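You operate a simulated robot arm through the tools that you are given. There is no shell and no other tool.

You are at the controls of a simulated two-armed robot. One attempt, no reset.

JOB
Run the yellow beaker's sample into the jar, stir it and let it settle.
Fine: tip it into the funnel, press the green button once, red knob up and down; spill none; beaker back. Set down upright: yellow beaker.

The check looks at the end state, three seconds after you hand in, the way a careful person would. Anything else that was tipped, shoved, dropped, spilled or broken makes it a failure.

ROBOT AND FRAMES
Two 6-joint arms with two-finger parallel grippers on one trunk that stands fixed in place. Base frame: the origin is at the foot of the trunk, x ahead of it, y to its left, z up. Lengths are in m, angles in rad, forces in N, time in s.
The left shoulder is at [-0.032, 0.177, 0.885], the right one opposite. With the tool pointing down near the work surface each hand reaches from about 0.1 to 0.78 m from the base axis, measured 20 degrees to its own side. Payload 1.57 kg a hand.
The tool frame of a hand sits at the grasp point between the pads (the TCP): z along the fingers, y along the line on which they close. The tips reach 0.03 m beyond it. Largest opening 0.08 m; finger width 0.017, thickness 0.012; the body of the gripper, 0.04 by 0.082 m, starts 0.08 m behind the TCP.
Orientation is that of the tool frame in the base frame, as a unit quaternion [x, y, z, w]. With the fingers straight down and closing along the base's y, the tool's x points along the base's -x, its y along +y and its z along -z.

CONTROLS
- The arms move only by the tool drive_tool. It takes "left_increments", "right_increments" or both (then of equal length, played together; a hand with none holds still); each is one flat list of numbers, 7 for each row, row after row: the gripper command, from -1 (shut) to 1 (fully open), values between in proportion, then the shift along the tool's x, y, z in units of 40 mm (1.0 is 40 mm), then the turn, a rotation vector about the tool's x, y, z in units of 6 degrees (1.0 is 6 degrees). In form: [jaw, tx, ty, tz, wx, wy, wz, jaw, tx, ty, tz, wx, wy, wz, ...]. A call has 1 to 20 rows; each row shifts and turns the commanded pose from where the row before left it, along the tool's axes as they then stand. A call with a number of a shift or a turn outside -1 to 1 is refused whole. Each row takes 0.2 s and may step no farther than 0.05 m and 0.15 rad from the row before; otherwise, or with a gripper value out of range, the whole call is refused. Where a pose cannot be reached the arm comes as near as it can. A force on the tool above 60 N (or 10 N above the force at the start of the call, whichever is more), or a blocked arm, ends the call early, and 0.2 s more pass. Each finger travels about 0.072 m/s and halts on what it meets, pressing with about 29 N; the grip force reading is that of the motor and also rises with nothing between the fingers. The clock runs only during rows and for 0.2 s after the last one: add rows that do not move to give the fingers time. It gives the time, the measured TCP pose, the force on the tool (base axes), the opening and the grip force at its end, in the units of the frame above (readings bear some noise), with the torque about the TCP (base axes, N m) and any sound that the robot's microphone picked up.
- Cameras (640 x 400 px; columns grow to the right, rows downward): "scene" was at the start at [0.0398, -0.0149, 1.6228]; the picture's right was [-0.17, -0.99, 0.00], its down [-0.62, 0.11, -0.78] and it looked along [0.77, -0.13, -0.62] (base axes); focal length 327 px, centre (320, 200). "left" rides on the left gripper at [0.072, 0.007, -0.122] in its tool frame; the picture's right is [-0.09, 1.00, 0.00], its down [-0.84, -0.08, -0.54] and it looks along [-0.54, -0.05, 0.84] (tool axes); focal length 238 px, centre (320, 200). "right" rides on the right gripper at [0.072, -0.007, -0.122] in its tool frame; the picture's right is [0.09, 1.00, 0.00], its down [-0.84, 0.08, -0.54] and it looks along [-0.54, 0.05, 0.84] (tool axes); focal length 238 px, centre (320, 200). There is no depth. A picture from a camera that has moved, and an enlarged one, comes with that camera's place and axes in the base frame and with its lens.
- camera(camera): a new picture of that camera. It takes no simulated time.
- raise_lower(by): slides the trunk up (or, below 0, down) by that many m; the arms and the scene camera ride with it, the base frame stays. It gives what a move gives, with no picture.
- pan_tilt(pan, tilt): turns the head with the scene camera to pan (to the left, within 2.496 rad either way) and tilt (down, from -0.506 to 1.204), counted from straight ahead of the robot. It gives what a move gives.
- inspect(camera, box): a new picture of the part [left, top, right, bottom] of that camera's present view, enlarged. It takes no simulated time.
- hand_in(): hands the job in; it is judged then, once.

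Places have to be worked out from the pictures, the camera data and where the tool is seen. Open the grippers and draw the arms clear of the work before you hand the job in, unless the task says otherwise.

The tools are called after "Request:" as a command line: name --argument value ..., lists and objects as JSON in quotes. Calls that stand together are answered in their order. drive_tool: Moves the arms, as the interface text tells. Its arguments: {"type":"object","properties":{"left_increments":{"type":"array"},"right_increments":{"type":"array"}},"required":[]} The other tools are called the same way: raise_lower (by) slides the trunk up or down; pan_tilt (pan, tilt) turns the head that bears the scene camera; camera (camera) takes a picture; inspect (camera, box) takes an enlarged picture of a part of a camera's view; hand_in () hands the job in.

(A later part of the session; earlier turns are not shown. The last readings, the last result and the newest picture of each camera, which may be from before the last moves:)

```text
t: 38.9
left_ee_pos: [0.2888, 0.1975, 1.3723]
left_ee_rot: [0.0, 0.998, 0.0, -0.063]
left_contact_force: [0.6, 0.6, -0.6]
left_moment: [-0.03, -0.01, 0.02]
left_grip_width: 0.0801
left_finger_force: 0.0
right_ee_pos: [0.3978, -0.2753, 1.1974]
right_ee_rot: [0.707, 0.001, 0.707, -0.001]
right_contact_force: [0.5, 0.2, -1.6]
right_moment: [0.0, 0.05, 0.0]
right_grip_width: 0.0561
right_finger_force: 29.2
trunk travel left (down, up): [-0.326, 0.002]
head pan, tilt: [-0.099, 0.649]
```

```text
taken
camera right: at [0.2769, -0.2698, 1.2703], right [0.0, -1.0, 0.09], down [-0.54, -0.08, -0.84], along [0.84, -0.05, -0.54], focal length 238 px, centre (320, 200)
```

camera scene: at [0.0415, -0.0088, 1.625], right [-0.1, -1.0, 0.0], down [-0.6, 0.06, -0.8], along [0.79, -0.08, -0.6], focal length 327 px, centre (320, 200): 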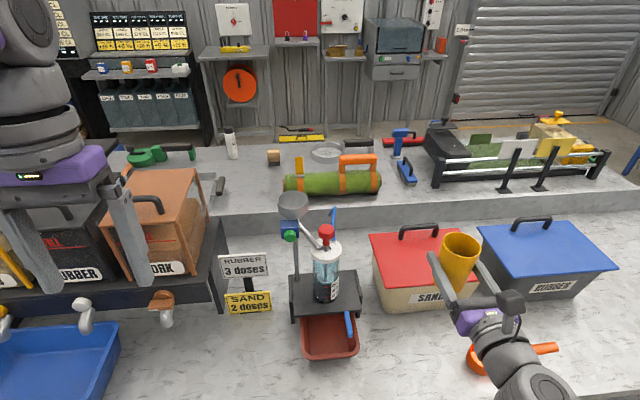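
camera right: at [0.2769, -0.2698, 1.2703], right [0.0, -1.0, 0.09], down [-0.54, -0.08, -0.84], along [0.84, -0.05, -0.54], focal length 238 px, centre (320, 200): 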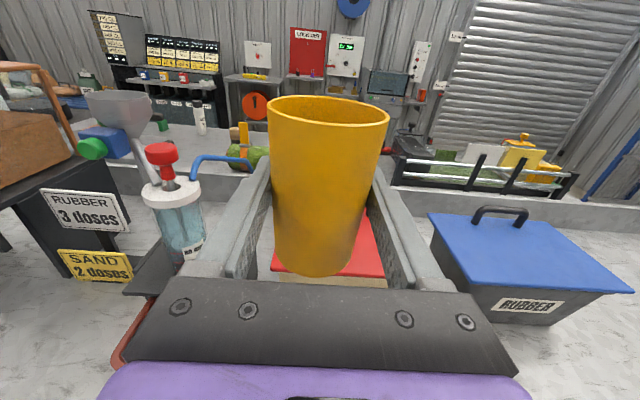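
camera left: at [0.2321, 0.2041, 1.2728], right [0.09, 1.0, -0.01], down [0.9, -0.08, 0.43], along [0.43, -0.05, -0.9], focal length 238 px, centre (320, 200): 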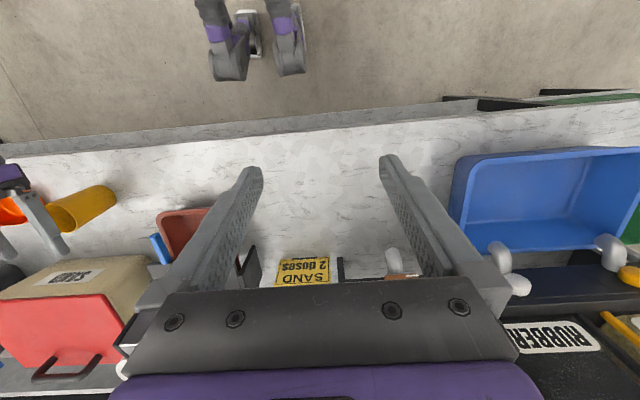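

The beaker is held upright at (0.398,-0.275,1.197). I raise it to z≈1.30 and carry it smoothly to just right of the funnel (x≈0.617, y≈-0.09), well above the knob.

Request:
drive_tool --right_increments '[-1, 0.2, 0, 0, 0, 0, 0, -1, 0.45, 0, 0, 0, 0, 0, -1, 0.6, 0, 0, 0, 0, 0, -1, 0.6, 0, 0, 0, 0, 0, -1, 0.45, 0, 0, 0, 0, 0, -1, 0.26, 0, 0, 0, 0, 0, -1, 0, -0.093, 0.11, 0, 0, 0, -1, 0, -0.232, 0.275, 0, 0, 0, -1, 0, -0.324, 0.384, 0, 0, 0, -1, 0, -0.417, 0.494, 0, 0, 0, -1, 0, -0.463, 0.549, 0, 0, 0, -1, 0, -0.463, 0.549, 0, 0, 0, -1, 0, -0.463, 0.549, 0, 0, 0, -1, 0, -0.463, 0.549, 0, 0, 0, -1, 0, -0.463, 0.549, 0, 0, 0, -1, 0, -0.417, 0.494, 0, 0, 0, -1, 0, -0.324, 0.384, 0, 0, 0, -1, 0, -0.278, 0.329, 0, 0, 0, -1, 0, -0.162, 0.192, 0, 0, 0, -1, 0, -0.069, 0.082, 0, 0, 0]'

Request:
camera --camera "scene"

Request:
camera --camera "right"

Request:
camera --camera "left"

```text
t: 43.1
left_ee_pos: [0.2895, 0.1964, 1.3723]
left_ee_rot: [0.0, 0.998, 0.0, -0.063]
left_contact_force: [0.3, -0.4, -1.1]
left_moment: [0.02, -0.04, 0.0]
left_grip_width: 0.0799
left_finger_force: 0.0
right_ee_pos: [0.6206, -0.1791, 1.2986]
right_ee_rot: [0.709, 0.004, 0.705, -0.003]
right_contact_force: [-0.6, 0.6, -2.0]
right_moment: [0.04, 0.01, 0.02]
right_grip_width: 0.0564
right_finger_force: 29.5
right hand out of reach, approached as far as the arm can: row 14, 15, 16, 17, 18, 19
trunk travel left (down, up): [-0.326, 0.002]
head pan, tilt: [-0.099, 0.649]
```

```text
taken
camera scene: at [0.0418, -0.0089, 1.625], right [-0.1, -1.0, 0.0], down [-0.6, 0.06, -0.8], along [0.79, -0.08, -0.6], focal length 327 px, centre (320, 200)
```

scene: 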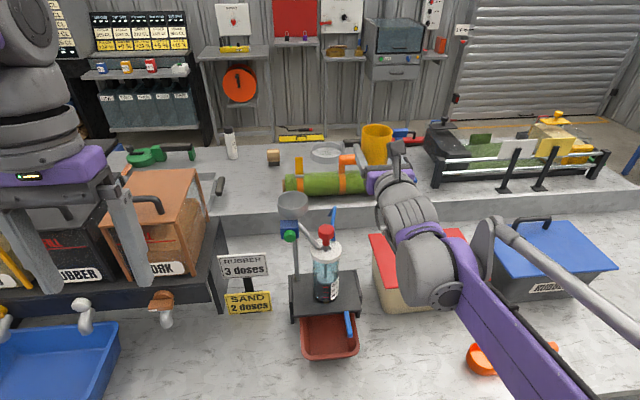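

```text
taken
camera right: at [0.4983, -0.1738, 1.3715], right [0.01, -1.0, 0.09], down [-0.54, -0.08, -0.83], along [0.84, -0.04, -0.54], focal length 238 px, centre (320, 200)
```

right: 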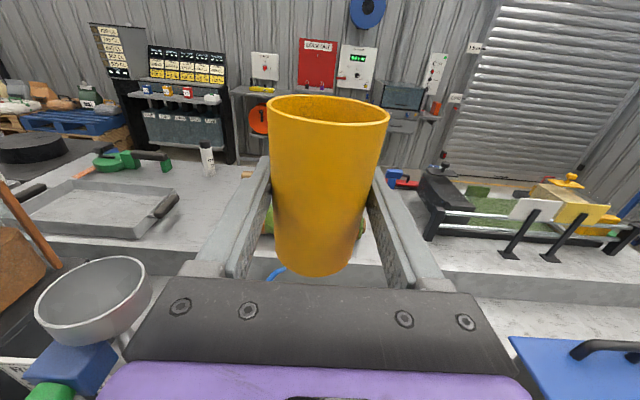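

```text
taken
camera left: at [0.2324, 0.204, 1.5026], right [0.09, 1.0, -0.01], down [0.9, -0.08, 0.43], along [0.43, -0.05, -0.9], focal length 238 px, centre (320, 200)
```

left: 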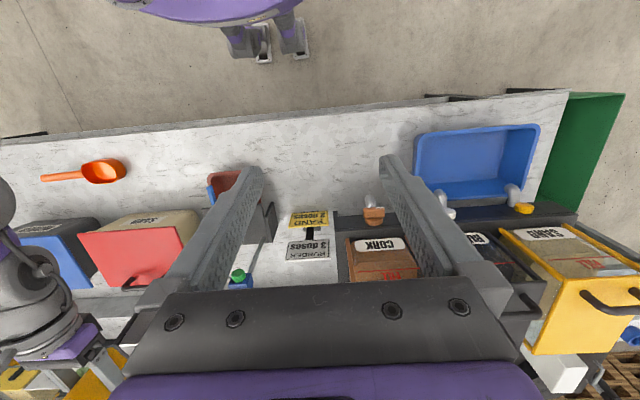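

The arm can't move further left with the hand pointing straight ahead, stalling at y≈-0.18. Turning the hand to point forward-left should bring the wrist back into reach, so I yaw it 45° to the left about the vertical, with the beaker staying upright.

Request:
drive_tool --right_increments '[-1, 0, 0, 0, 0.3, 0, 0, -1, 0, 0, 0, 0.5, 0, 0, -1, 0, 0, 0, 0.7, 0, 0, -1, 0, 0, 0, 0.7, 0, 0, -1, 0, 0, 0, 0.7, 0, 0, -1, 0, 0, 0, 0.7, 0, 0, -1, 0, 0, 0, 0.7, 0, 0, -1, 0, 0, 0, 0.7, 0, 0, -1, 0, 0, 0, 0.7, 0, 0, -1, 0, 0, 0, 0.7, 0, 0, -1, 0, 0, 0, 0.6, 0, 0, -1, 0, 0, 0, 0.4, 0, 0, -1, 0, 0, 0, 0.1, 0, 0, -1, 0, 0, 0, 0, 0, 0]'

Request:
camera --camera "right"

Request:
camera --camera "scene"

```text
t: 46.1
left_ee_pos: [0.2879, 0.1991, 1.3705]
left_ee_rot: [-0.001, 0.998, 0.0, -0.062]
left_contact_force: [0.3, -0.7, 0.1]
left_moment: [0.01, -0.02, 0.01]
left_grip_width: 0.0801
left_finger_force: 0.1
right_ee_pos: [0.6176, -0.1768, 1.3005]
right_ee_rot: [0.653, 0.271, 0.653, -0.271]
right_contact_force: [0.3, -0.1, -1.3]
right_moment: [-0.01, -0.02, 0.02]
right_grip_width: 0.0564
right_finger_force: 28.9
trunk travel left (down, up): [-0.326, 0.002]
head pan, tilt: [-0.099, 0.649]
```

```text
taken
camera right: at [0.5281, -0.2579, 1.3736], right [0.7, -0.7, 0.09], down [-0.33, -0.44, -0.84], along [0.63, 0.56, -0.54], focal length 238 px, centre (320, 200)
```

right: 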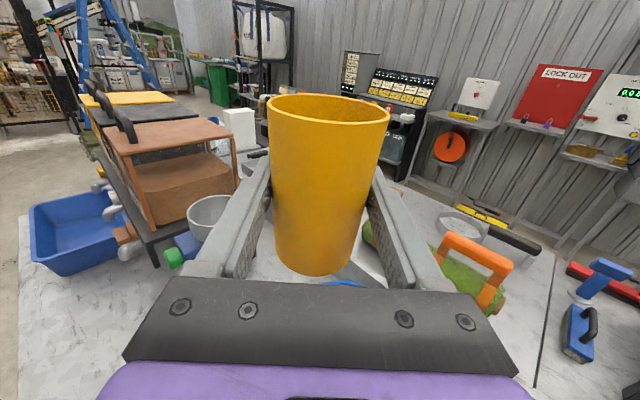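

```text
taken
camera scene: at [0.0418, -0.0089, 1.625], right [-0.1, -1.0, 0.0], down [-0.6, 0.06, -0.8], along [0.79, -0.08, -0.6], focal length 327 px, centre (320, 200)
```

scene: 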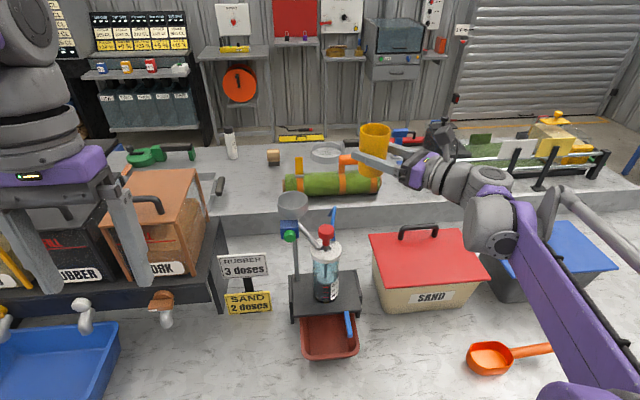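

The 45° yaw works, and the beaker is still upright at (0.618,-0.177,1.30). I now move to the pre-pour spot just behind and right of the funnel, about (0.6635,-0.053).

Request:
drive_tool --right_increments '[-1, 0, -0.041, 0.09, 0, 0, 0, -1, 0, -0.096, 0.21, 0, 0, 0, -1, 0, -0.151, 0.33, 0, 0, 0, -1, 0, -0.193, 0.42, 0, 0, 0, -1, 0, -0.207, 0.45, 0, 0, 0, -1, 0, -0.207, 0.45, 0, 0, 0, -1, 0, -0.193, 0.42, 0, 0, 0, -1, 0, -0.151, 0.33, 0, 0, 0, -1, 0, -0.096, 0.21, 0, 0, 0, -1, 0, -0.041, 0.09, 0, 0, 0, -1, 0, 0, 0, 0, 0, 0]'

Request:
camera --camera "scene"

Request:
camera --camera "right"

```text
t: 48.5
left_ee_pos: [0.2888, 0.1989, 1.3717]
left_ee_rot: [0.0, 0.998, 0.0, -0.063]
left_contact_force: [0.6, 0.4, -0.1]
left_moment: [0.01, -0.01, 0.0]
left_grip_width: 0.0802
left_finger_force: 0.2
right_ee_pos: [0.6639, -0.0518, 1.3002]
right_ee_rot: [0.654, 0.271, 0.653, -0.27]
right_contact_force: [0.3, 0.1, -0.8]
right_moment: [0.01, 0.02, -0.02]
right_grip_width: 0.0562
right_finger_force: 28.9
trunk travel left (down, up): [-0.326, 0.002]
head pan, tilt: [-0.099, 0.649]
```

```text
taken
camera scene: at [0.0417, -0.0089, 1.625], right [-0.1, -1.0, 0.0], down [-0.6, 0.06, -0.8], along [0.79, -0.08, -0.6], focal length 327 px, centre (320, 200)
```

scene: 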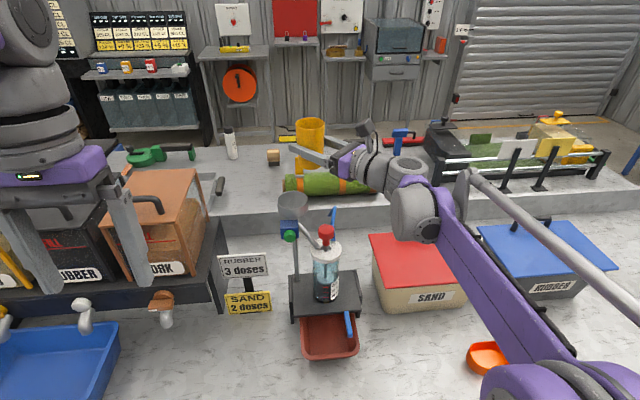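

```text
taken
camera right: at [0.5743, -0.134, 1.3717], right [0.7, -0.7, 0.09], down [-0.33, -0.44, -0.84], along [0.63, 0.56, -0.54], focal length 238 px, centre (320, 200)
```

right: 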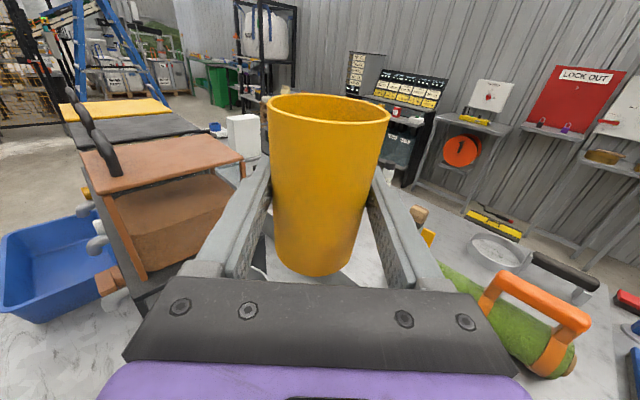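

I zoom in to verify the beaker's rim and axis relative to the funnel before tipping.

Request:
inspect --camera "scene" --box '[250, 100, 370, 250]'

```text
2.67 times, centred on (310, 175) of scene
camera zoom: at [0.0417, -0.0089, 1.625], right [-0.1, -1.0, 0.0], down [-0.6, 0.06, -0.8], along [0.79, -0.08, -0.6], focal length 873 px, centre (347, 267)
```

zoom: 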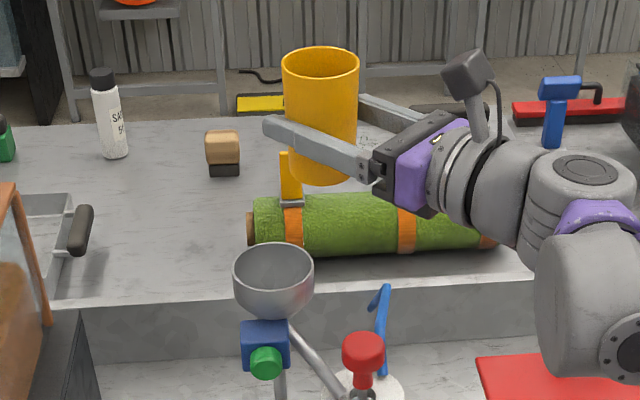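

The rim centre matches the prediction, so the geometry holds with the rim about 0.049 above the TCP. I begin tipping slowly to 36°, below the pouring point, while lowering the lip over the funnel.

Request:
drive_tool --right_increments '[-1, -0.083, 0.0135, 0, 0, 0, -0.5, -1, -0.084, 0.009, 0, 0, 0, -0.5, -1, -0.084, 0.005, 0, 0, 0, -0.5, -1, -0.084, 0, 0, 0, 0, -0.5, -1, -0.084, -0.004, 0, 0, 0, -0.5, -1, -0.084, -0.0085, 0, 0, 0, -0.5, -1, -0.083, -0.013, 0, 0, 0, -0.5, -1, -0.083, -0.017, 0, 0, 0, -0.5, -1, -0.082, -0.0215, 0, 0, 0, -0.5, -1, -0.0805, -0.026, 0, 0, 0, -0.5, -1, -0.079, -0.03, 0, 0, 0, -0.5, -1, -0.077, -0.034, 0, 0, 0, -0.5, -1, 0, 0, 0, 0, 0, 0]'

Request:
inspect --camera "scene" --box '[250, 100, 370, 250]'

Request:
camera --camera "right"

```text
t: 51.3
left_ee_pos: [0.2885, 0.1981, 1.3714]
left_ee_rot: [0.0, 0.998, 0.0, -0.062]
left_contact_force: [0.2, -0.9, 0.6]
left_moment: [0.04, -0.02, 0.01]
left_grip_width: 0.0801
left_finger_force: 0.2
right_ee_pos: [0.6682, -0.0555, 1.2589]
right_ee_rot: [0.538, 0.46, 0.704, -0.056]
right_contact_force: [0.1, -0.5, -1.3]
right_moment: [-0.04, 0.01, 0.01]
right_grip_width: 0.0562
right_finger_force: 29.1
trunk travel left (down, up): [-0.326, 0.002]
head pan, tilt: [-0.099, 0.649]
```

```text
2.67 times, centred on (310, 175) of scene
camera zoom: at [0.0417, -0.0088, 1.625], right [-0.1, -1.0, 0.0], down [-0.6, 0.06, -0.8], along [0.79, -0.08, -0.6], focal length 873 px, centre (347, 267)
```

zoom: 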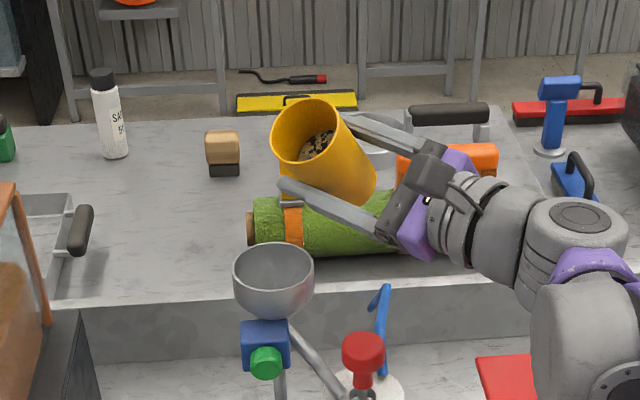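

```text
taken
camera right: at [0.5496, -0.1096, 1.3141], right [0.53, -0.53, 0.66], down [0.01, -0.78, -0.63], along [0.85, 0.34, -0.41], focal length 238 px, centre (320, 200)
```

right: 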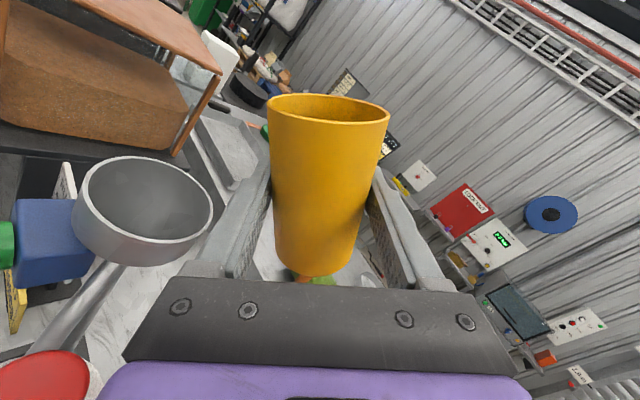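

Tilt is 36° with the granules still inside and the lip above the funnel. I continue slowly to 52° while lowering.

Request:
drive_tool --right_increments '[-1, -0.06, -0.045, 0, 0, 0, -0.333, -1, -0.06, -0.045, 0, 0, 0, -0.333, -1, -0.06, -0.045, 0, 0, 0, -0.333, -1, -0.06, -0.045, 0, 0, 0, -0.333, -1, -0.06, -0.045, 0, 0, 0, -0.333, -1, -0.06, -0.045, 0, 0, 0, -0.333, -1, -0.06, -0.045, 0, 0, 0, -0.333, -1, -0.06, -0.045, 0, 0, 0, -0.333, -1, 0, 0, 0, 0, 0, 0]'

Request:
inspect --camera "scene" --box '[250, 120, 350, 240]'

Request:
camera --camera "right"

```text
t: 53.3
left_ee_pos: [0.2887, 0.1972, 1.3725]
left_ee_rot: [0.0, 0.998, -0.001, -0.063]
left_contact_force: [0.4, -0.8, -0.6]
left_moment: [-0.01, 0.03, 0.01]
left_grip_width: 0.0801
left_finger_force: 0.0
right_ee_pos: [0.6697, -0.0581, 1.2336]
right_ee_rot: [0.469, 0.53, 0.705, 0.044]
right_contact_force: [-0.1, -0.1, -1.6]
right_moment: [0.02, 0.0, 0.06]
right_grip_width: 0.0562
right_finger_force: 28.4
trunk travel left (down, up): [-0.326, 0.002]
head pan, tilt: [-0.099, 0.649]
```

```text
3.33 times, centred on (300, 180) of scene
camera zoom: at [0.0417, -0.0088, 1.625], right [-0.1, -1.0, 0.0], down [-0.6, 0.06, -0.8], along [0.79, -0.08, -0.6], focal length 1092 px, centre (387, 267)
```

zoom: 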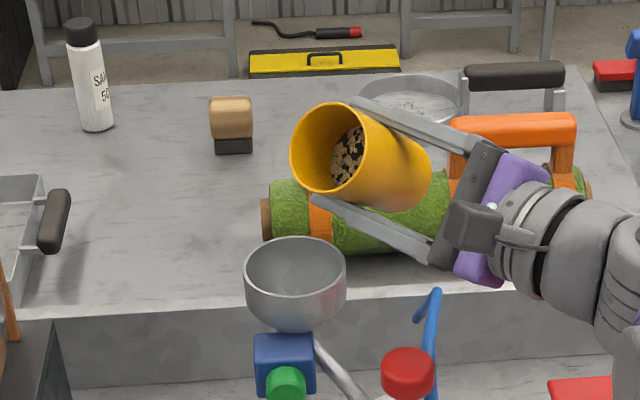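

```text
taken
camera right: at [0.5416, -0.102, 1.2742], right [0.38, -0.38, 0.84], down [0.12, -0.88, -0.45], along [0.92, 0.27, -0.29], focal length 238 px, centre (320, 200)
```

right: 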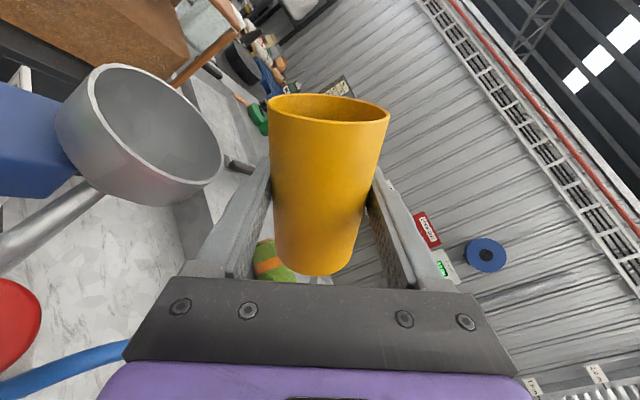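

Contents are still in at 52°, and the lip is about 1.6 cm short of the funnel centre and 5 cm above its rim. I continue at 2° per row to 60° and check.

Request:
drive_tool --right_increments '[-1, 0.0135, -0.009, 0, 0, 0, -0.333, -1, 0.0135, -0.009, 0, 0, 0, -0.333, -1, 0.0135, -0.009, 0, 0, 0, -0.333, -1, 0.0135, -0.009, 0, 0, 0, -0.333, -1, 0, 0, 0, 0, 0, 0]'

Request:
inspect --camera "scene" --box '[250, 120, 350, 240]'

```text
t: 54.5
left_ee_pos: [0.2882, 0.1985, 1.3727]
left_ee_rot: [0.0, 0.998, 0.001, -0.063]
left_contact_force: [-0.2, -0.5, 0.9]
left_moment: [0.0, -0.03, -0.02]
left_grip_width: 0.0799
left_finger_force: 0.1
right_ee_pos: [0.6687, -0.0559, 1.2357]
right_ee_rot: [0.431, 0.562, 0.7, 0.091]
right_contact_force: [-0.2, -0.4, -0.8]
right_moment: [0.03, 0.02, 0.0]
right_grip_width: 0.056
right_finger_force: 29.2
trunk travel left (down, up): [-0.326, 0.002]
head pan, tilt: [-0.099, 0.649]
```

```text
3.33 times, centred on (300, 180) of scene
camera zoom: at [0.0417, -0.0089, 1.625], right [-0.1, -1.0, 0.0], down [-0.6, 0.06, -0.8], along [0.79, -0.08, -0.6], focal length 1092 px, centre (387, 267)
```

zoom: 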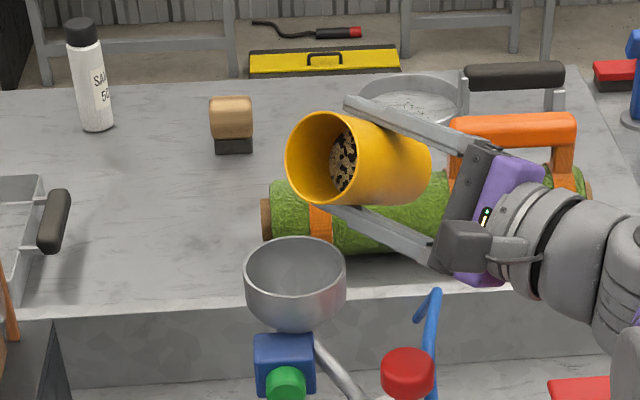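

Still nothing has moved at 60°. I go on in small steps toward 67°, then check.

Request:
drive_tool --right_increments '[-1, 0.0147, -0.0117, 0, 0, 0, -0.3125, -1, 0.0147, -0.0117, 0, 0, 0, -0.3125, -1, 0.0147, -0.0117, 0, 0, 0, -0.3125, -1, 0.0147, -0.0117, 0, 0, 0, -0.3125, -1, 0, 0, 0, 0, 0, 0]'

Request:
inspect --camera "scene" --box '[250, 120, 350, 240]'

```text
t: 55.7
left_ee_pos: [0.2883, 0.1988, 1.3723]
left_ee_rot: [0.0, 0.998, 0.0, -0.064]
left_contact_force: [0.3, 0.1, -0.1]
left_moment: [0.01, 0.0, -0.01]
left_grip_width: 0.08
left_finger_force: 0.1
right_ee_pos: [0.6656, -0.056, 1.235]
right_ee_rot: [0.392, 0.589, 0.693, 0.137]
right_contact_force: [0.0, -0.5, -0.2]
right_moment: [0.02, 0.02, -0.01]
right_grip_width: 0.0564
right_finger_force: 29.2
trunk travel left (down, up): [-0.326, 0.002]
head pan, tilt: [-0.099, 0.649]
```

```text
3.33 times, centred on (300, 180) of scene
camera zoom: at [0.0418, -0.0088, 1.625], right [-0.1, -1.0, 0.0], down [-0.6, 0.06, -0.8], along [0.79, -0.08, -0.6], focal length 1092 px, centre (387, 267)
```

zoom: 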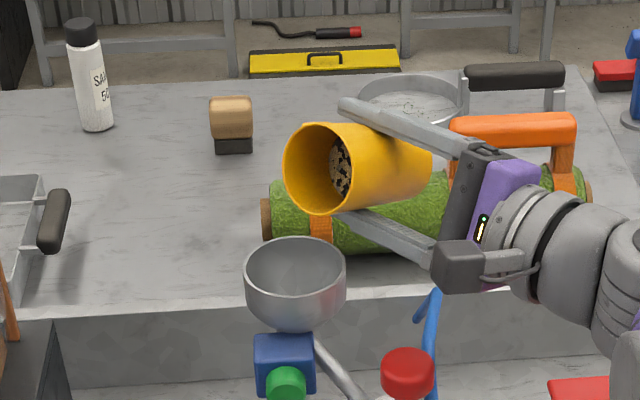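

At 67.5° the granules still hold. I go on to about 74° and check again.

Request:
drive_tool --right_increments '[-1, 0.014, -0.0105, 0, 0, 0, -0.26, -1, 0.014, -0.0105, 0, 0, 0, -0.26, -1, 0.014, -0.0105, 0, 0, 0, -0.26, -1, 0.014, -0.0105, 0, 0, 0, -0.26, -1, 0, 0, 0, 0, 0, 0]'

Request:
inspect --camera "scene" --box '[250, 120, 350, 240]'

```text
t: 56.9
left_ee_pos: [0.2881, 0.1981, 1.372]
left_ee_rot: [0.0, 0.998, 0.0, -0.063]
left_contact_force: [-0.8, 0.0, 0.6]
left_moment: [0.02, -0.02, 0.03]
left_grip_width: 0.0801
left_finger_force: 0.0
right_ee_pos: [0.6645, -0.0536, 1.234]
right_ee_rot: [0.359, 0.61, 0.684, 0.175]
right_contact_force: [0.1, 0.7, -1.5]
right_moment: [0.01, -0.05, 0.02]
right_grip_width: 0.0563
right_finger_force: 28.9
trunk travel left (down, up): [-0.326, 0.002]
head pan, tilt: [-0.099, 0.649]
```

```text
3.33 times, centred on (300, 180) of scene
camera zoom: at [0.0417, -0.0088, 1.625], right [-0.1, -1.0, 0.0], down [-0.6, 0.06, -0.8], along [0.79, -0.08, -0.6], focal length 1092 px, centre (387, 267)
```

zoom: 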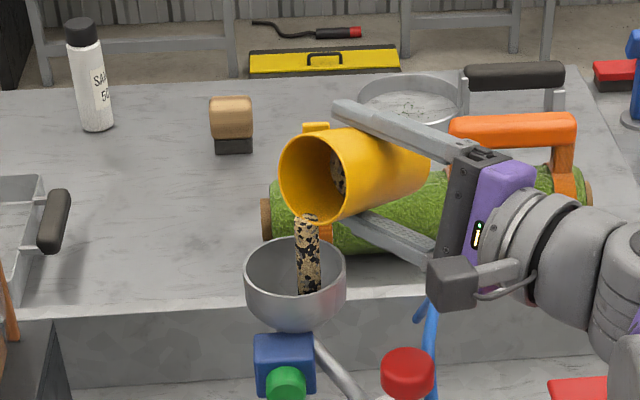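

The stream has started and falls inside the funnel. I hold here for a second and watch it.

Request:
drive_tool --right_increments '[-1, 0, 0, 0, 0, 0, 0, -1, 0, 0, 0, 0, 0, 0, -1, 0, 0, 0, 0, 0, 0]'

Request:
inspect --camera "scene" --box '[265, 150, 345, 250]'

Request:
camera --camera "right"

```text
t: 57.7
left_ee_pos: [0.288, 0.198, 1.3721]
left_ee_rot: [0.0, 0.998, 0.0, -0.063]
left_contact_force: [0.2, 0.0, 0.5]
left_moment: [-0.02, -0.04, 0.02]
left_grip_width: 0.0801
left_finger_force: 0.1
right_ee_pos: [0.665, -0.0528, 1.2344]
right_ee_rot: [0.361, 0.609, 0.685, 0.175]
right_contact_force: [-0.1, 0.7, -1.6]
right_moment: [-0.02, -0.02, 0.01]
right_grip_width: 0.0561
right_finger_force: 28.6
trunk travel left (down, up): [-0.326, 0.002]
head pan, tilt: [-0.099, 0.649]
```

```text
4.00 times, centred on (305, 200) of scene
camera zoom: at [0.0417, -0.0088, 1.625], right [-0.1, -1.0, 0.0], down [-0.6, 0.06, -0.8], along [0.79, -0.08, -0.6], focal length 1310 px, centre (380, 200)
```

zoom: 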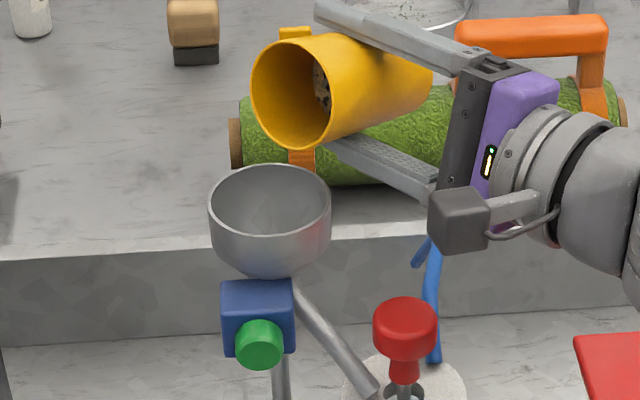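

```text
taken
camera right: at [0.5287, -0.0901, 1.2485], right [0.14, -0.13, 0.98], down [0.2, -0.97, -0.16], along [0.97, 0.22, -0.1], focal length 238 px, centre (320, 200)
```

right: 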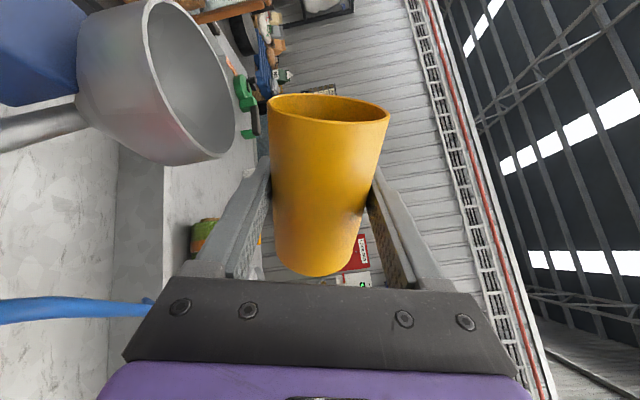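

The stream stopped as the contents levelled off at this tilt, and the funnel looks clear, so it runs through. I tip further to about 85°, slowly.

Request:
drive_tool --right_increments '[-1, 0.019, 0.0065, 0, 0, 0, -0.235, -1, 0.019, 0.0065, 0, 0, 0, -0.235, -1, 0.019, 0.0065, 0, 0, 0, -0.235, -1, 0.019, 0.0065, 0, 0, 0, -0.235, -1, 0.019, 0.0065, 0, 0, 0, -0.235, -1, 0.019, 0.0065, 0, 0, 0, -0.235, -1, 0.019, 0.0065, 0, 0, 0, -0.235, -1, 0.019, 0.0065, 0, 0, 0, -0.235]'

Request:
inspect --camera "scene" --box '[265, 150, 345, 250]'

```text
t: 59.5
left_ee_pos: [0.2886, 0.1983, 1.3712]
left_ee_rot: [-0.001, 0.998, 0.0, -0.063]
left_contact_force: [-0.8, -0.4, 0.3]
left_moment: [-0.02, 0.0, -0.02]
left_grip_width: 0.0799
left_finger_force: 0.0
right_ee_pos: [0.661, -0.0507, 1.2362]
right_ee_rot: [0.299, 0.641, 0.664, 0.242]
right_contact_force: [-0.1, 0.4, -0.4]
right_moment: [-0.01, 0.0, 0.0]
right_grip_width: 0.0563
right_finger_force: 29.3
trunk travel left (down, up): [-0.326, 0.002]
head pan, tilt: [-0.099, 0.649]
```

```text
4.00 times, centred on (305, 200) of scene
camera zoom: at [0.0417, -0.0088, 1.625], right [-0.1, -1.0, 0.0], down [-0.6, 0.06, -0.8], along [0.79, -0.08, -0.6], focal length 1310 px, centre (380, 200)
```

zoom: 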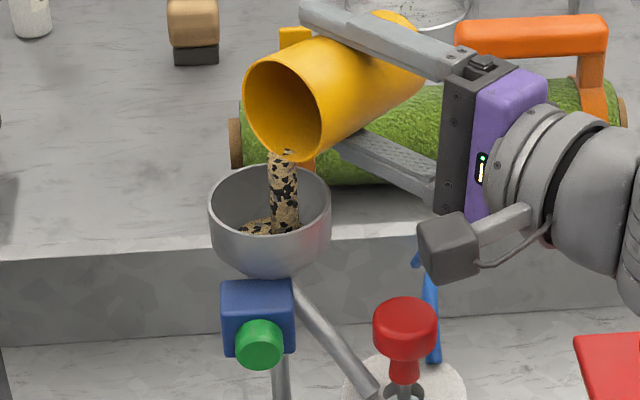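

The stream is landing well inside, and some granules are now visible in the funnel bowl. I hold still to let it run down before tipping more.

Request:
drive_tool --right_increments '[-1, 0, 0, 0, 0, 0, 0, -1, 0, 0, 0, 0, 0, 0, -1, 0, 0, 0, 0, 0, 0]'

Request:
inspect --camera "scene" --box '[265, 150, 345, 250]'

Request:
inspect --camera "scene" --box '[265, 220, 385, 360]'

```text
t: 60.3
left_ee_pos: [0.2886, 0.1974, 1.3726]
left_ee_rot: [0.0, 0.998, 0.0, -0.063]
left_contact_force: [0.2, -0.1, 0.4]
left_moment: [-0.02, 0.01, 0.01]
left_grip_width: 0.08
left_finger_force: 0.1
right_ee_pos: [0.6604, -0.0492, 1.2378]
right_ee_rot: [0.299, 0.641, 0.664, 0.242]
right_contact_force: [-1.1, -0.1, -1.2]
right_moment: [-0.02, 0.02, 0.01]
right_grip_width: 0.0563
right_finger_force: 28.8
trunk travel left (down, up): [-0.326, 0.002]
head pan, tilt: [-0.099, 0.649]
```

```text
4.00 times, centred on (305, 200) of scene
camera zoom: at [0.0417, -0.0088, 1.625], right [-0.1, -1.0, 0.0], down [-0.6, 0.06, -0.8], along [0.79, -0.08, -0.6], focal length 1310 px, centre (380, 200)
```

zoom: 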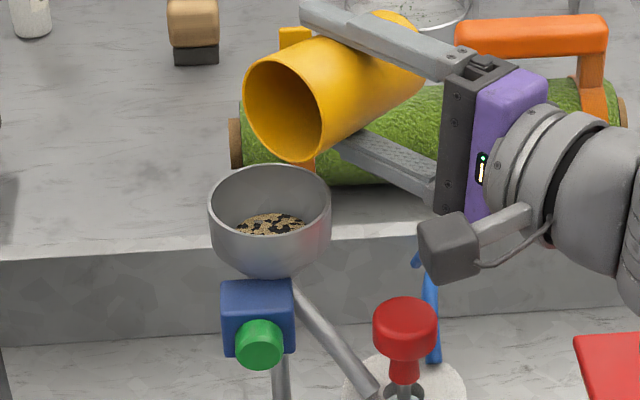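

```text
2.86 times, centred on (325, 290) of scene
camera zoom: at [0.0417, -0.0088, 1.625], right [-0.1, -1.0, 0.0], down [-0.6, 0.06, -0.8], along [0.79, -0.08, -0.6], focal length 936 px, centre (306, -57)
```

zoom: 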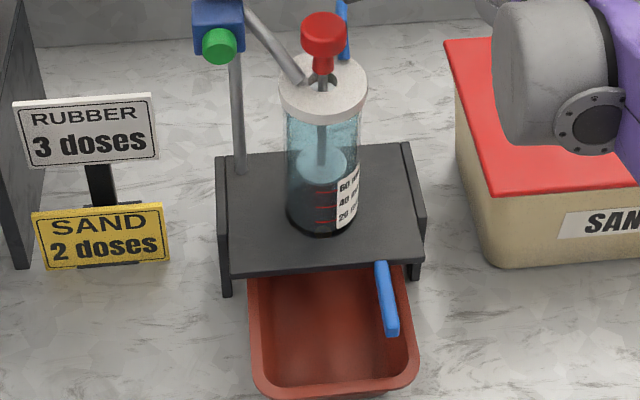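

The funnel holds the granules, so its gate must open with the button. There is plenty of room left and the beaker still has some, so I tip on to about 97°.

Request:
drive_tool --right_increments '[-1, 0.0225, 0.0255, 0, 0, 0, -0.25, -1, 0.0225, 0.0255, 0, 0, 0, -0.25, -1, 0.0225, 0.0255, 0, 0, 0, -0.25, -1, 0.0225, 0.0255, 0, 0, 0, -0.25, -1, 0.0225, 0.0255, 0, 0, 0, -0.25, -1, 0.0225, 0.0255, 0, 0, 0, -0.25, -1, 0.0225, 0.0255, 0, 0, 0, -0.25, -1, 0.0225, 0.0255, 0, 0, 0, -0.25, -1, 0, 0, 0, 0, 0, 0, -1, 0, 0, 0, 0, 0, 0]'

Request:
inspect --camera "scene" --box '[265, 150, 345, 250]'

```text
t: 62.5
left_ee_pos: [0.2883, 0.1978, 1.3721]
left_ee_rot: [0.0, 0.998, 0.001, -0.062]
left_contact_force: [0.5, -0.2, 0.3]
left_moment: [0.02, 0.03, 0.02]
left_grip_width: 0.08
left_finger_force: 0.0
right_ee_pos: [0.6555, -0.0447, 1.2462]
right_ee_rot: [0.23, 0.669, 0.635, 0.31]
right_contact_force: [0.1, -0.5, -1.4]
right_moment: [0.0, -0.02, 0.01]
right_grip_width: 0.0565
right_finger_force: 28.8
trunk travel left (down, up): [-0.326, 0.002]
head pan, tilt: [-0.099, 0.649]
```

```text
4.00 times, centred on (305, 200) of scene
camera zoom: at [0.0417, -0.0088, 1.625], right [-0.1, -1.0, 0.0], down [-0.6, 0.06, -0.8], along [0.79, -0.08, -0.6], focal length 1310 px, centre (380, 200)
```

zoom: 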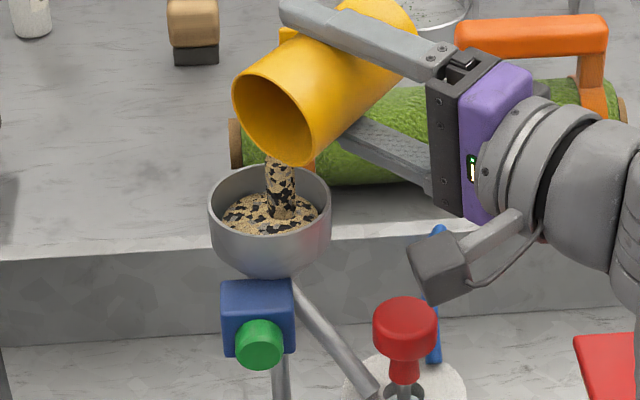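

Still streaming into the funnel, which is filling but below its rim. I hold and watch the level.

Request:
drive_tool --right_increments '[-1, 0, 0, 0, 0, 0, 0, -1, 0, 0, 0, 0, 0, 0]'

Request:
inspect --camera "scene" --box '[265, 150, 345, 250]'

```text
t: 63.1
left_ee_pos: [0.289, 0.1987, 1.3716]
left_ee_rot: [0.0, 0.998, 0.0, -0.063]
left_contact_force: [0.5, 0.3, -0.4]
left_moment: [0.01, 0.03, 0.01]
left_grip_width: 0.0801
left_finger_force: 0.0
right_ee_pos: [0.6552, -0.0446, 1.2451]
right_ee_rot: [0.23, 0.669, 0.635, 0.31]
right_contact_force: [0.2, -0.8, -0.9]
right_moment: [-0.01, 0.01, 0.03]
right_grip_width: 0.0564
right_finger_force: 29.1
trunk travel left (down, up): [-0.326, 0.002]
head pan, tilt: [-0.099, 0.649]
```

```text
4.00 times, centred on (305, 200) of scene
camera zoom: at [0.0417, -0.0088, 1.625], right [-0.1, -1.0, 0.0], down [-0.6, 0.06, -0.8], along [0.79, -0.08, -0.6], focal length 1310 px, centre (380, 200)
```

zoom: 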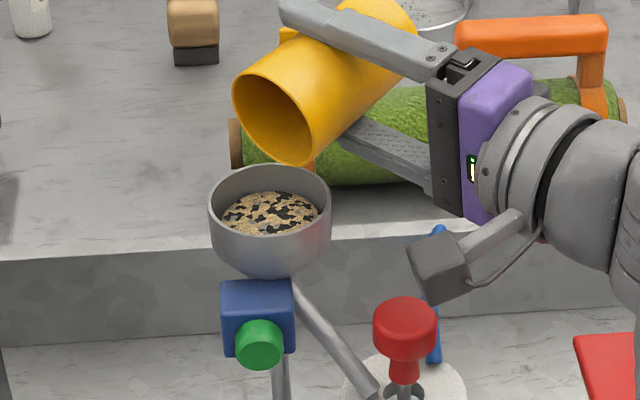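

The stream has stopped at 97° with the funnel about half full. I tip further, to about 110°, to empty any remainder.

Request:
drive_tool --right_increments '[-1, 0.0295, 0.031, 0, 0, 0, -0.271, -1, 0.0295, 0.031, 0, 0, 0, -0.271, -1, 0.0295, 0.031, 0, 0, 0, -0.271, -1, 0.0295, 0.031, 0, 0, 0, -0.271, -1, 0.0295, 0.031, 0, 0, 0, -0.271, -1, 0.0295, 0.031, 0, 0, 0, -0.271, -1, 0.0295, 0.031, 0, 0, 0, -0.271, -1, 0.0295, 0.031, 0, 0, 0, -0.271, -1, 0, 0, 0, 0, 0, 0]'

Request:
inspect --camera "scene" --box '[265, 150, 345, 250]'

```text
t: 65.1
left_ee_pos: [0.2883, 0.1972, 1.3726]
left_ee_rot: [0.0, 0.998, 0.0, -0.062]
left_contact_force: [-0.4, 0.3, -0.9]
left_moment: [0.0, 0.0, -0.01]
left_grip_width: 0.0797
left_finger_force: 0.1
right_ee_pos: [0.648, -0.0356, 1.2527]
right_ee_rot: [0.153, 0.69, 0.596, 0.38]
right_contact_force: [0.7, -0.6, -1.1]
right_moment: [-0.03, 0.02, 0.0]
right_grip_width: 0.0564
right_finger_force: 29.1
trunk travel left (down, up): [-0.326, 0.002]
head pan, tilt: [-0.099, 0.649]
```

```text
4.00 times, centred on (305, 200) of scene
camera zoom: at [0.0417, -0.0089, 1.625], right [-0.1, -1.0, 0.0], down [-0.6, 0.06, -0.8], along [0.79, -0.08, -0.6], focal length 1310 px, centre (380, 200)
```

zoom: 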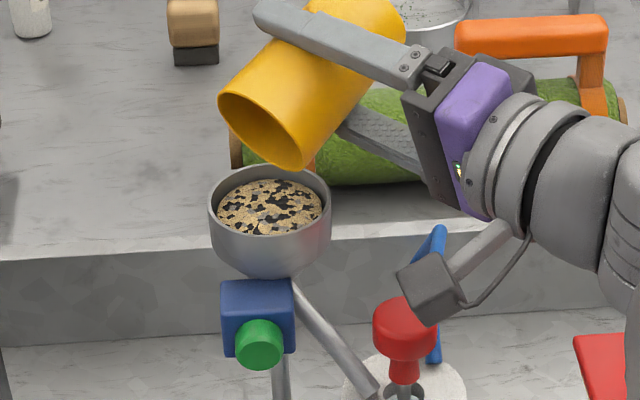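

The funnel surface has risen again, so I zoom in to judge the level against the rim and look into the beaker.

Request:
inspect --camera "scene" --box '[310, 165, 345, 195]'

Request:
inspect --camera "scene" --box '[285, 160, 325, 222]'

Request:
camera --camera "right"

Request:
camera --camera "left"

```text
13.33 times, centred on (328, 180) of scene
camera zoom: at [0.0417, -0.0089, 1.625], right [-0.1, -1.0, 0.0], down [-0.6, 0.06, -0.8], along [0.79, -0.08, -0.6], focal length 4366 px, centre (220, 467)
```

zoom: 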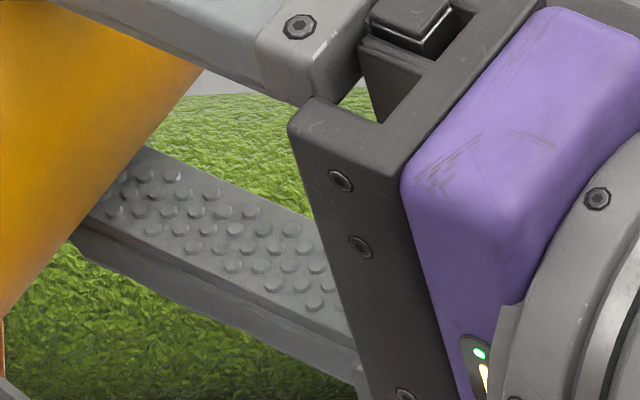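

```text
6.45 times, centred on (305, 191) of scene
camera zoom: at [0.0417, -0.0089, 1.625], right [-0.1, -1.0, 0.0], down [-0.6, 0.06, -0.8], along [0.79, -0.08, -0.6], focal length 2112 px, centre (417, 258)
```

zoom: 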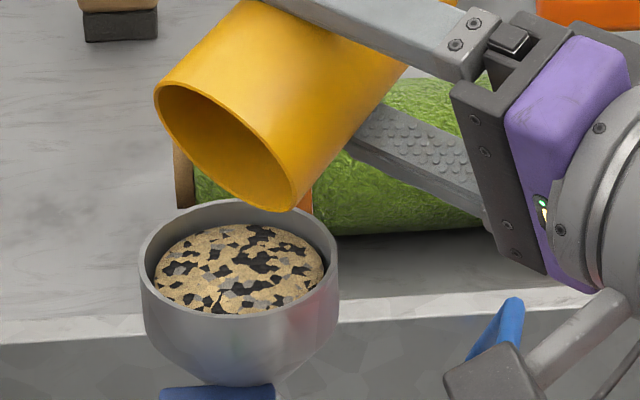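

```text
taken
camera right: at [0.516, -0.0764, 1.2225], right [-0.3, 0.3, 0.9], down [0.15, -0.92, 0.36], along [0.94, 0.25, 0.23], focal length 238 px, centre (320, 200)
```

right: 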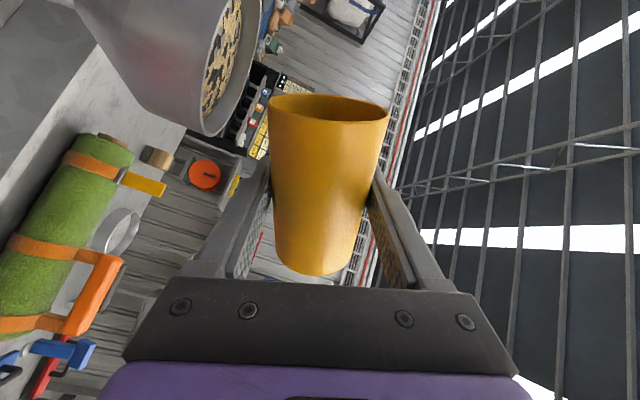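

```text
taken
camera left: at [0.2323, 0.2041, 1.5026], right [0.09, 1.0, -0.01], down [0.9, -0.08, 0.43], along [0.43, -0.05, -0.9], focal length 238 px, centre (320, 200)
```

left: 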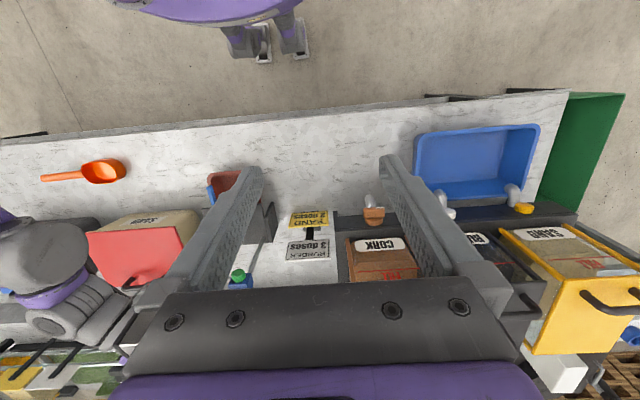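

The level is still about 1 cm below the funnel rim. I tip a little more, to 118°, and look for any further flow.

Request:
drive_tool --right_increments '[-1, 0.0245, 0.037, 0, 0, 0, -0.267, -1, 0.0245, 0.037, 0, 0, 0, -0.267, -1, 0.0245, 0.037, 0, 0, 0, -0.267, -1, 0.0245, 0.037, 0, 0, 0, -0.267, -1, 0.0245, 0.037, 0, 0, 0, -0.267]'

Request:
inspect --camera "scene" --box '[285, 160, 325, 222]'

```text
t: 66.3
left_ee_pos: [0.2884, 0.1995, 1.3729]
left_ee_rot: [0.0, 0.998, 0.0, -0.064]
left_contact_force: [-0.3, -1.0, -0.7]
left_moment: [-0.01, 0.01, 0.01]
left_grip_width: 0.0798
left_finger_force: 0.0
right_ee_pos: [0.6426, -0.0309, 1.2569]
right_ee_rot: [0.104, 0.7, 0.568, 0.42]
right_contact_force: [-1.2, -0.6, -1.7]
right_moment: [-0.01, 0.02, -0.03]
right_grip_width: 0.0561
right_finger_force: 29.1
trunk travel left (down, up): [-0.326, 0.002]
head pan, tilt: [-0.099, 0.649]
```

```text
6.45 times, centred on (305, 191) of scene
camera zoom: at [0.0417, -0.0088, 1.625], right [-0.1, -1.0, 0.0], down [-0.6, 0.06, -0.8], along [0.79, -0.08, -0.6], focal length 2112 px, centre (417, 258)
```

zoom: 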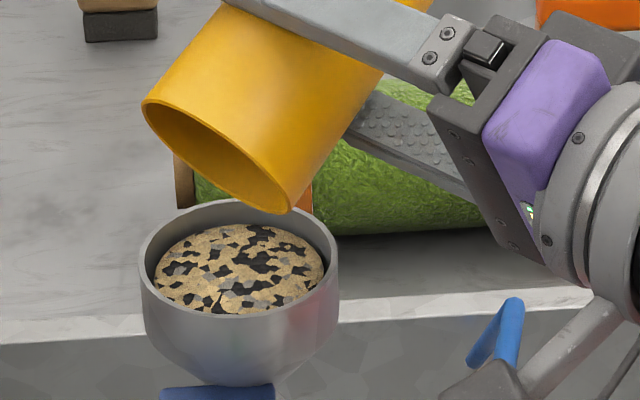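

No further flow, so the beaker seems empty. I tip to about 135° to be certain.

Request:
drive_tool --right_increments '[-1, 0.029, 0.055, 0, 0, 0, -0.354, -1, 0.029, 0.055, 0, 0, 0, -0.354, -1, 0.029, 0.055, 0, 0, 0, -0.354, -1, 0.029, 0.055, 0, 0, 0, -0.354, -1, 0.029, 0.055, 0, 0, 0, -0.354, -1, 0.029, 0.055, 0, 0, 0, -0.354, -1, 0.029, 0.055, 0, 0, 0, -0.354, -1, 0.029, 0.055, 0, 0, 0, -0.354, -1, 0, 0, 0, 0, 0, 0, -1, 0, 0, 0, 0, 0, 0, -1, 0, 0, 0, 0, 0, 0]'

Request:
inspect --camera "scene" --box '[285, 160, 325, 222]'

```text
t: 68.7
left_ee_pos: [0.2882, 0.199, 1.3726]
left_ee_rot: [0.0, 0.998, 0.0, -0.062]
left_contact_force: [0.8, 0.4, 1.1]
left_moment: [0.0, 0.0, 0.04]
left_grip_width: 0.0799
left_finger_force: 0.1
right_ee_pos: [0.6288, -0.016, 1.2665]
right_ee_rot: [0.0, 0.708, 0.499, 0.5]
right_contact_force: [0.4, 0.1, -1.5]
right_moment: [0.02, -0.04, 0.03]
right_grip_width: 0.0562
right_finger_force: 29.2
trunk travel left (down, up): [-0.326, 0.002]
head pan, tilt: [-0.099, 0.649]
```

```text
6.45 times, centred on (305, 191) of scene
camera zoom: at [0.0417, -0.0088, 1.625], right [-0.1, -1.0, 0.0], down [-0.6, 0.06, -0.8], along [0.79, -0.08, -0.6], focal length 2112 px, centre (417, 258)
```

zoom: 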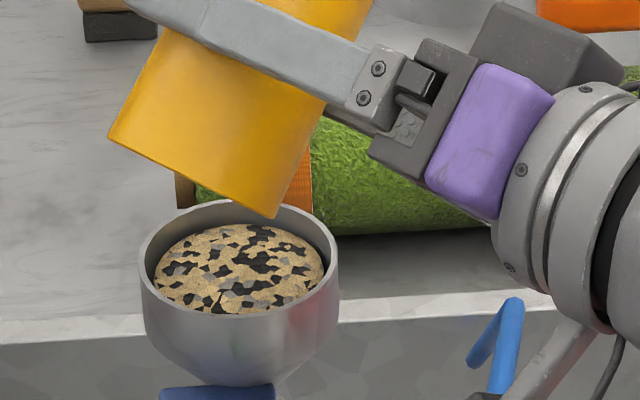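

The beaker is empty and the funnel holds everything below its rim with no spill visible. I lift away and roll the beaker back upright.

Request:
drive_tool --right_increments '[-1, -0.485, 0.044, 0, 0, 0, 0, -1, -0.485, 0.044, 0, 0, 0, 0, -1, -0.485, 0.044, 0, 0, 0, 0, -1, -0.485, 0.044, 0, 0, 0, 0, -1, 0, 0, 0, 0, 0, 0.9, -1, 0, 0, 0, 0, 0, 0.9, -1, 0, 0, 0, 0, 0, 0.9, -1, 0, 0, 0, 0, 0, 0.9, -1, 0, 0, 0, 0, 0, 0.9, -1, 0, 0, 0, 0, 0, 0.9, -1, 0, 0, 0, 0, 0, 0.9, -1, 0, 0, 0, 0, 0, 0.9, -1, 0, 0, 0, 0, 0, 0.9, -1, 0, 0, 0, 0, 0, 0.9, -1, 0, 0, 0, 0, 0, 0.9, -1, 0, 0, 0, 0, 0, 0.9, -1, 0, 0, 0, 0, 0, 0.9, -1, 0, 0, 0, 0, 0, 0.9, -1, 0, 0, 0, 0, 0, 0.9]'

Request:
inspect --camera "scene" --box '[250, 100, 370, 250]'

```text
t: 72.7
left_ee_pos: [0.2885, 0.1976, 1.3729]
left_ee_rot: [0.0, 0.998, 0.0, -0.062]
left_contact_force: [0.2, 0.8, -0.4]
left_moment: [0.0, -0.04, -0.02]
left_grip_width: 0.0797
left_finger_force: 0.1
right_ee_pos: [0.6637, -0.0535, 1.3256]
right_ee_rot: [0.461, 0.537, 0.704, 0.056]
right_contact_force: [0.5, -0.2, -1.5]
right_moment: [-0.03, -0.03, 0.02]
right_grip_width: 0.056
right_finger_force: 29.2
trunk travel left (down, up): [-0.326, 0.002]
head pan, tilt: [-0.099, 0.649]
```

```text
2.67 times, centred on (310, 175) of scene
camera zoom: at [0.0418, -0.0088, 1.625], right [-0.1, -1.0, 0.0], down [-0.6, 0.06, -0.8], along [0.79, -0.08, -0.6], focal length 873 px, centre (347, 267)
```

zoom: 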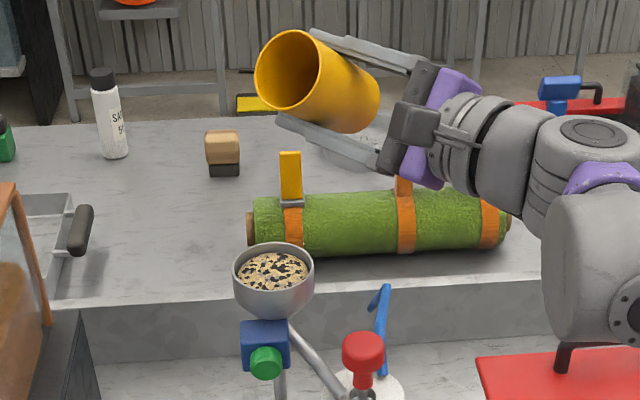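

The beaker interior is empty. I finish bringing it upright, then move back to the right, away from the apparatus.

Request:
drive_tool --right_increments '[-1, 0, 0, 0, 0, 0, 0.9, -1, 0, 0, 0, 0, 0, 0.9, -1, 0, 0, 0, 0, 0, 0.9, -1, 0, 0, 0, 0, 0, 0.9, -1, 0, 0, 0, 0, 0, 0.9, -1, 0, 0, 0, 0, 0, 0.9, -1, 0, 0, 0, 0, 0, 0.9, -1, 0, 0, 0, 0, 0, 0.9, -1, 0, 0, 0, 0, 0, 0.9, -1, 0, 0, 0, 0, 0, 0.9, -1, 0, 0.138, -0.3, 0, 0, 0, -1, 0, 0.138, -0.3, 0, 0, 0, -1, 0, 0.276, -0.6, 0, 0, 0, -1, 0, 0.276, -0.6, 0, 0, 0, -1, 0, 0.276, -0.6, 0, 0, 0, -1, 0, 0.276, -0.6, 0, 0, 0, -1, 0, 0, 0, 0, 0, 0]'

Request:
camera --camera "scene"

Request:
camera --camera "right"

```text
t: 76.3
left_ee_pos: [0.2873, 0.1995, 1.3718]
left_ee_rot: [0.0, 0.998, -0.001, -0.062]
left_contact_force: [-0.7, -0.3, 0.6]
left_moment: [-0.02, -0.01, -0.01]
left_grip_width: 0.08
left_finger_force: 0.0
right_ee_pos: [0.617, -0.1775, 1.326]
right_ee_rot: [0.654, 0.27, 0.653, -0.269]
right_contact_force: [1.0, 0.9, -0.3]
right_moment: [-0.04, 0.02, 0.01]
right_grip_width: 0.0562
right_finger_force: 29.2
trunk travel left (down, up): [-0.326, 0.002]
head pan, tilt: [-0.099, 0.649]
```

```text
taken
camera scene: at [0.0419, -0.0083, 1.625], right [-0.1, -0.99, 0.0], down [-0.6, 0.06, -0.8], along [0.79, -0.08, -0.6], focal length 327 px, centre (320, 200)
```

scene: 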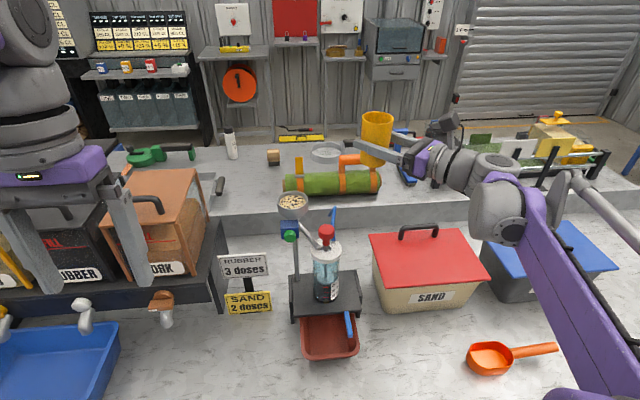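

```text
taken
camera right: at [0.5269, -0.2593, 1.3985], right [0.7, -0.7, 0.09], down [-0.33, -0.44, -0.84], along [0.63, 0.56, -0.54], focal length 238 px, centre (320, 200)
```

right: 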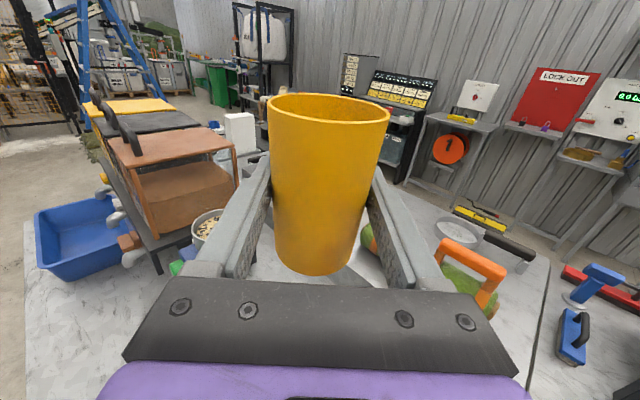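

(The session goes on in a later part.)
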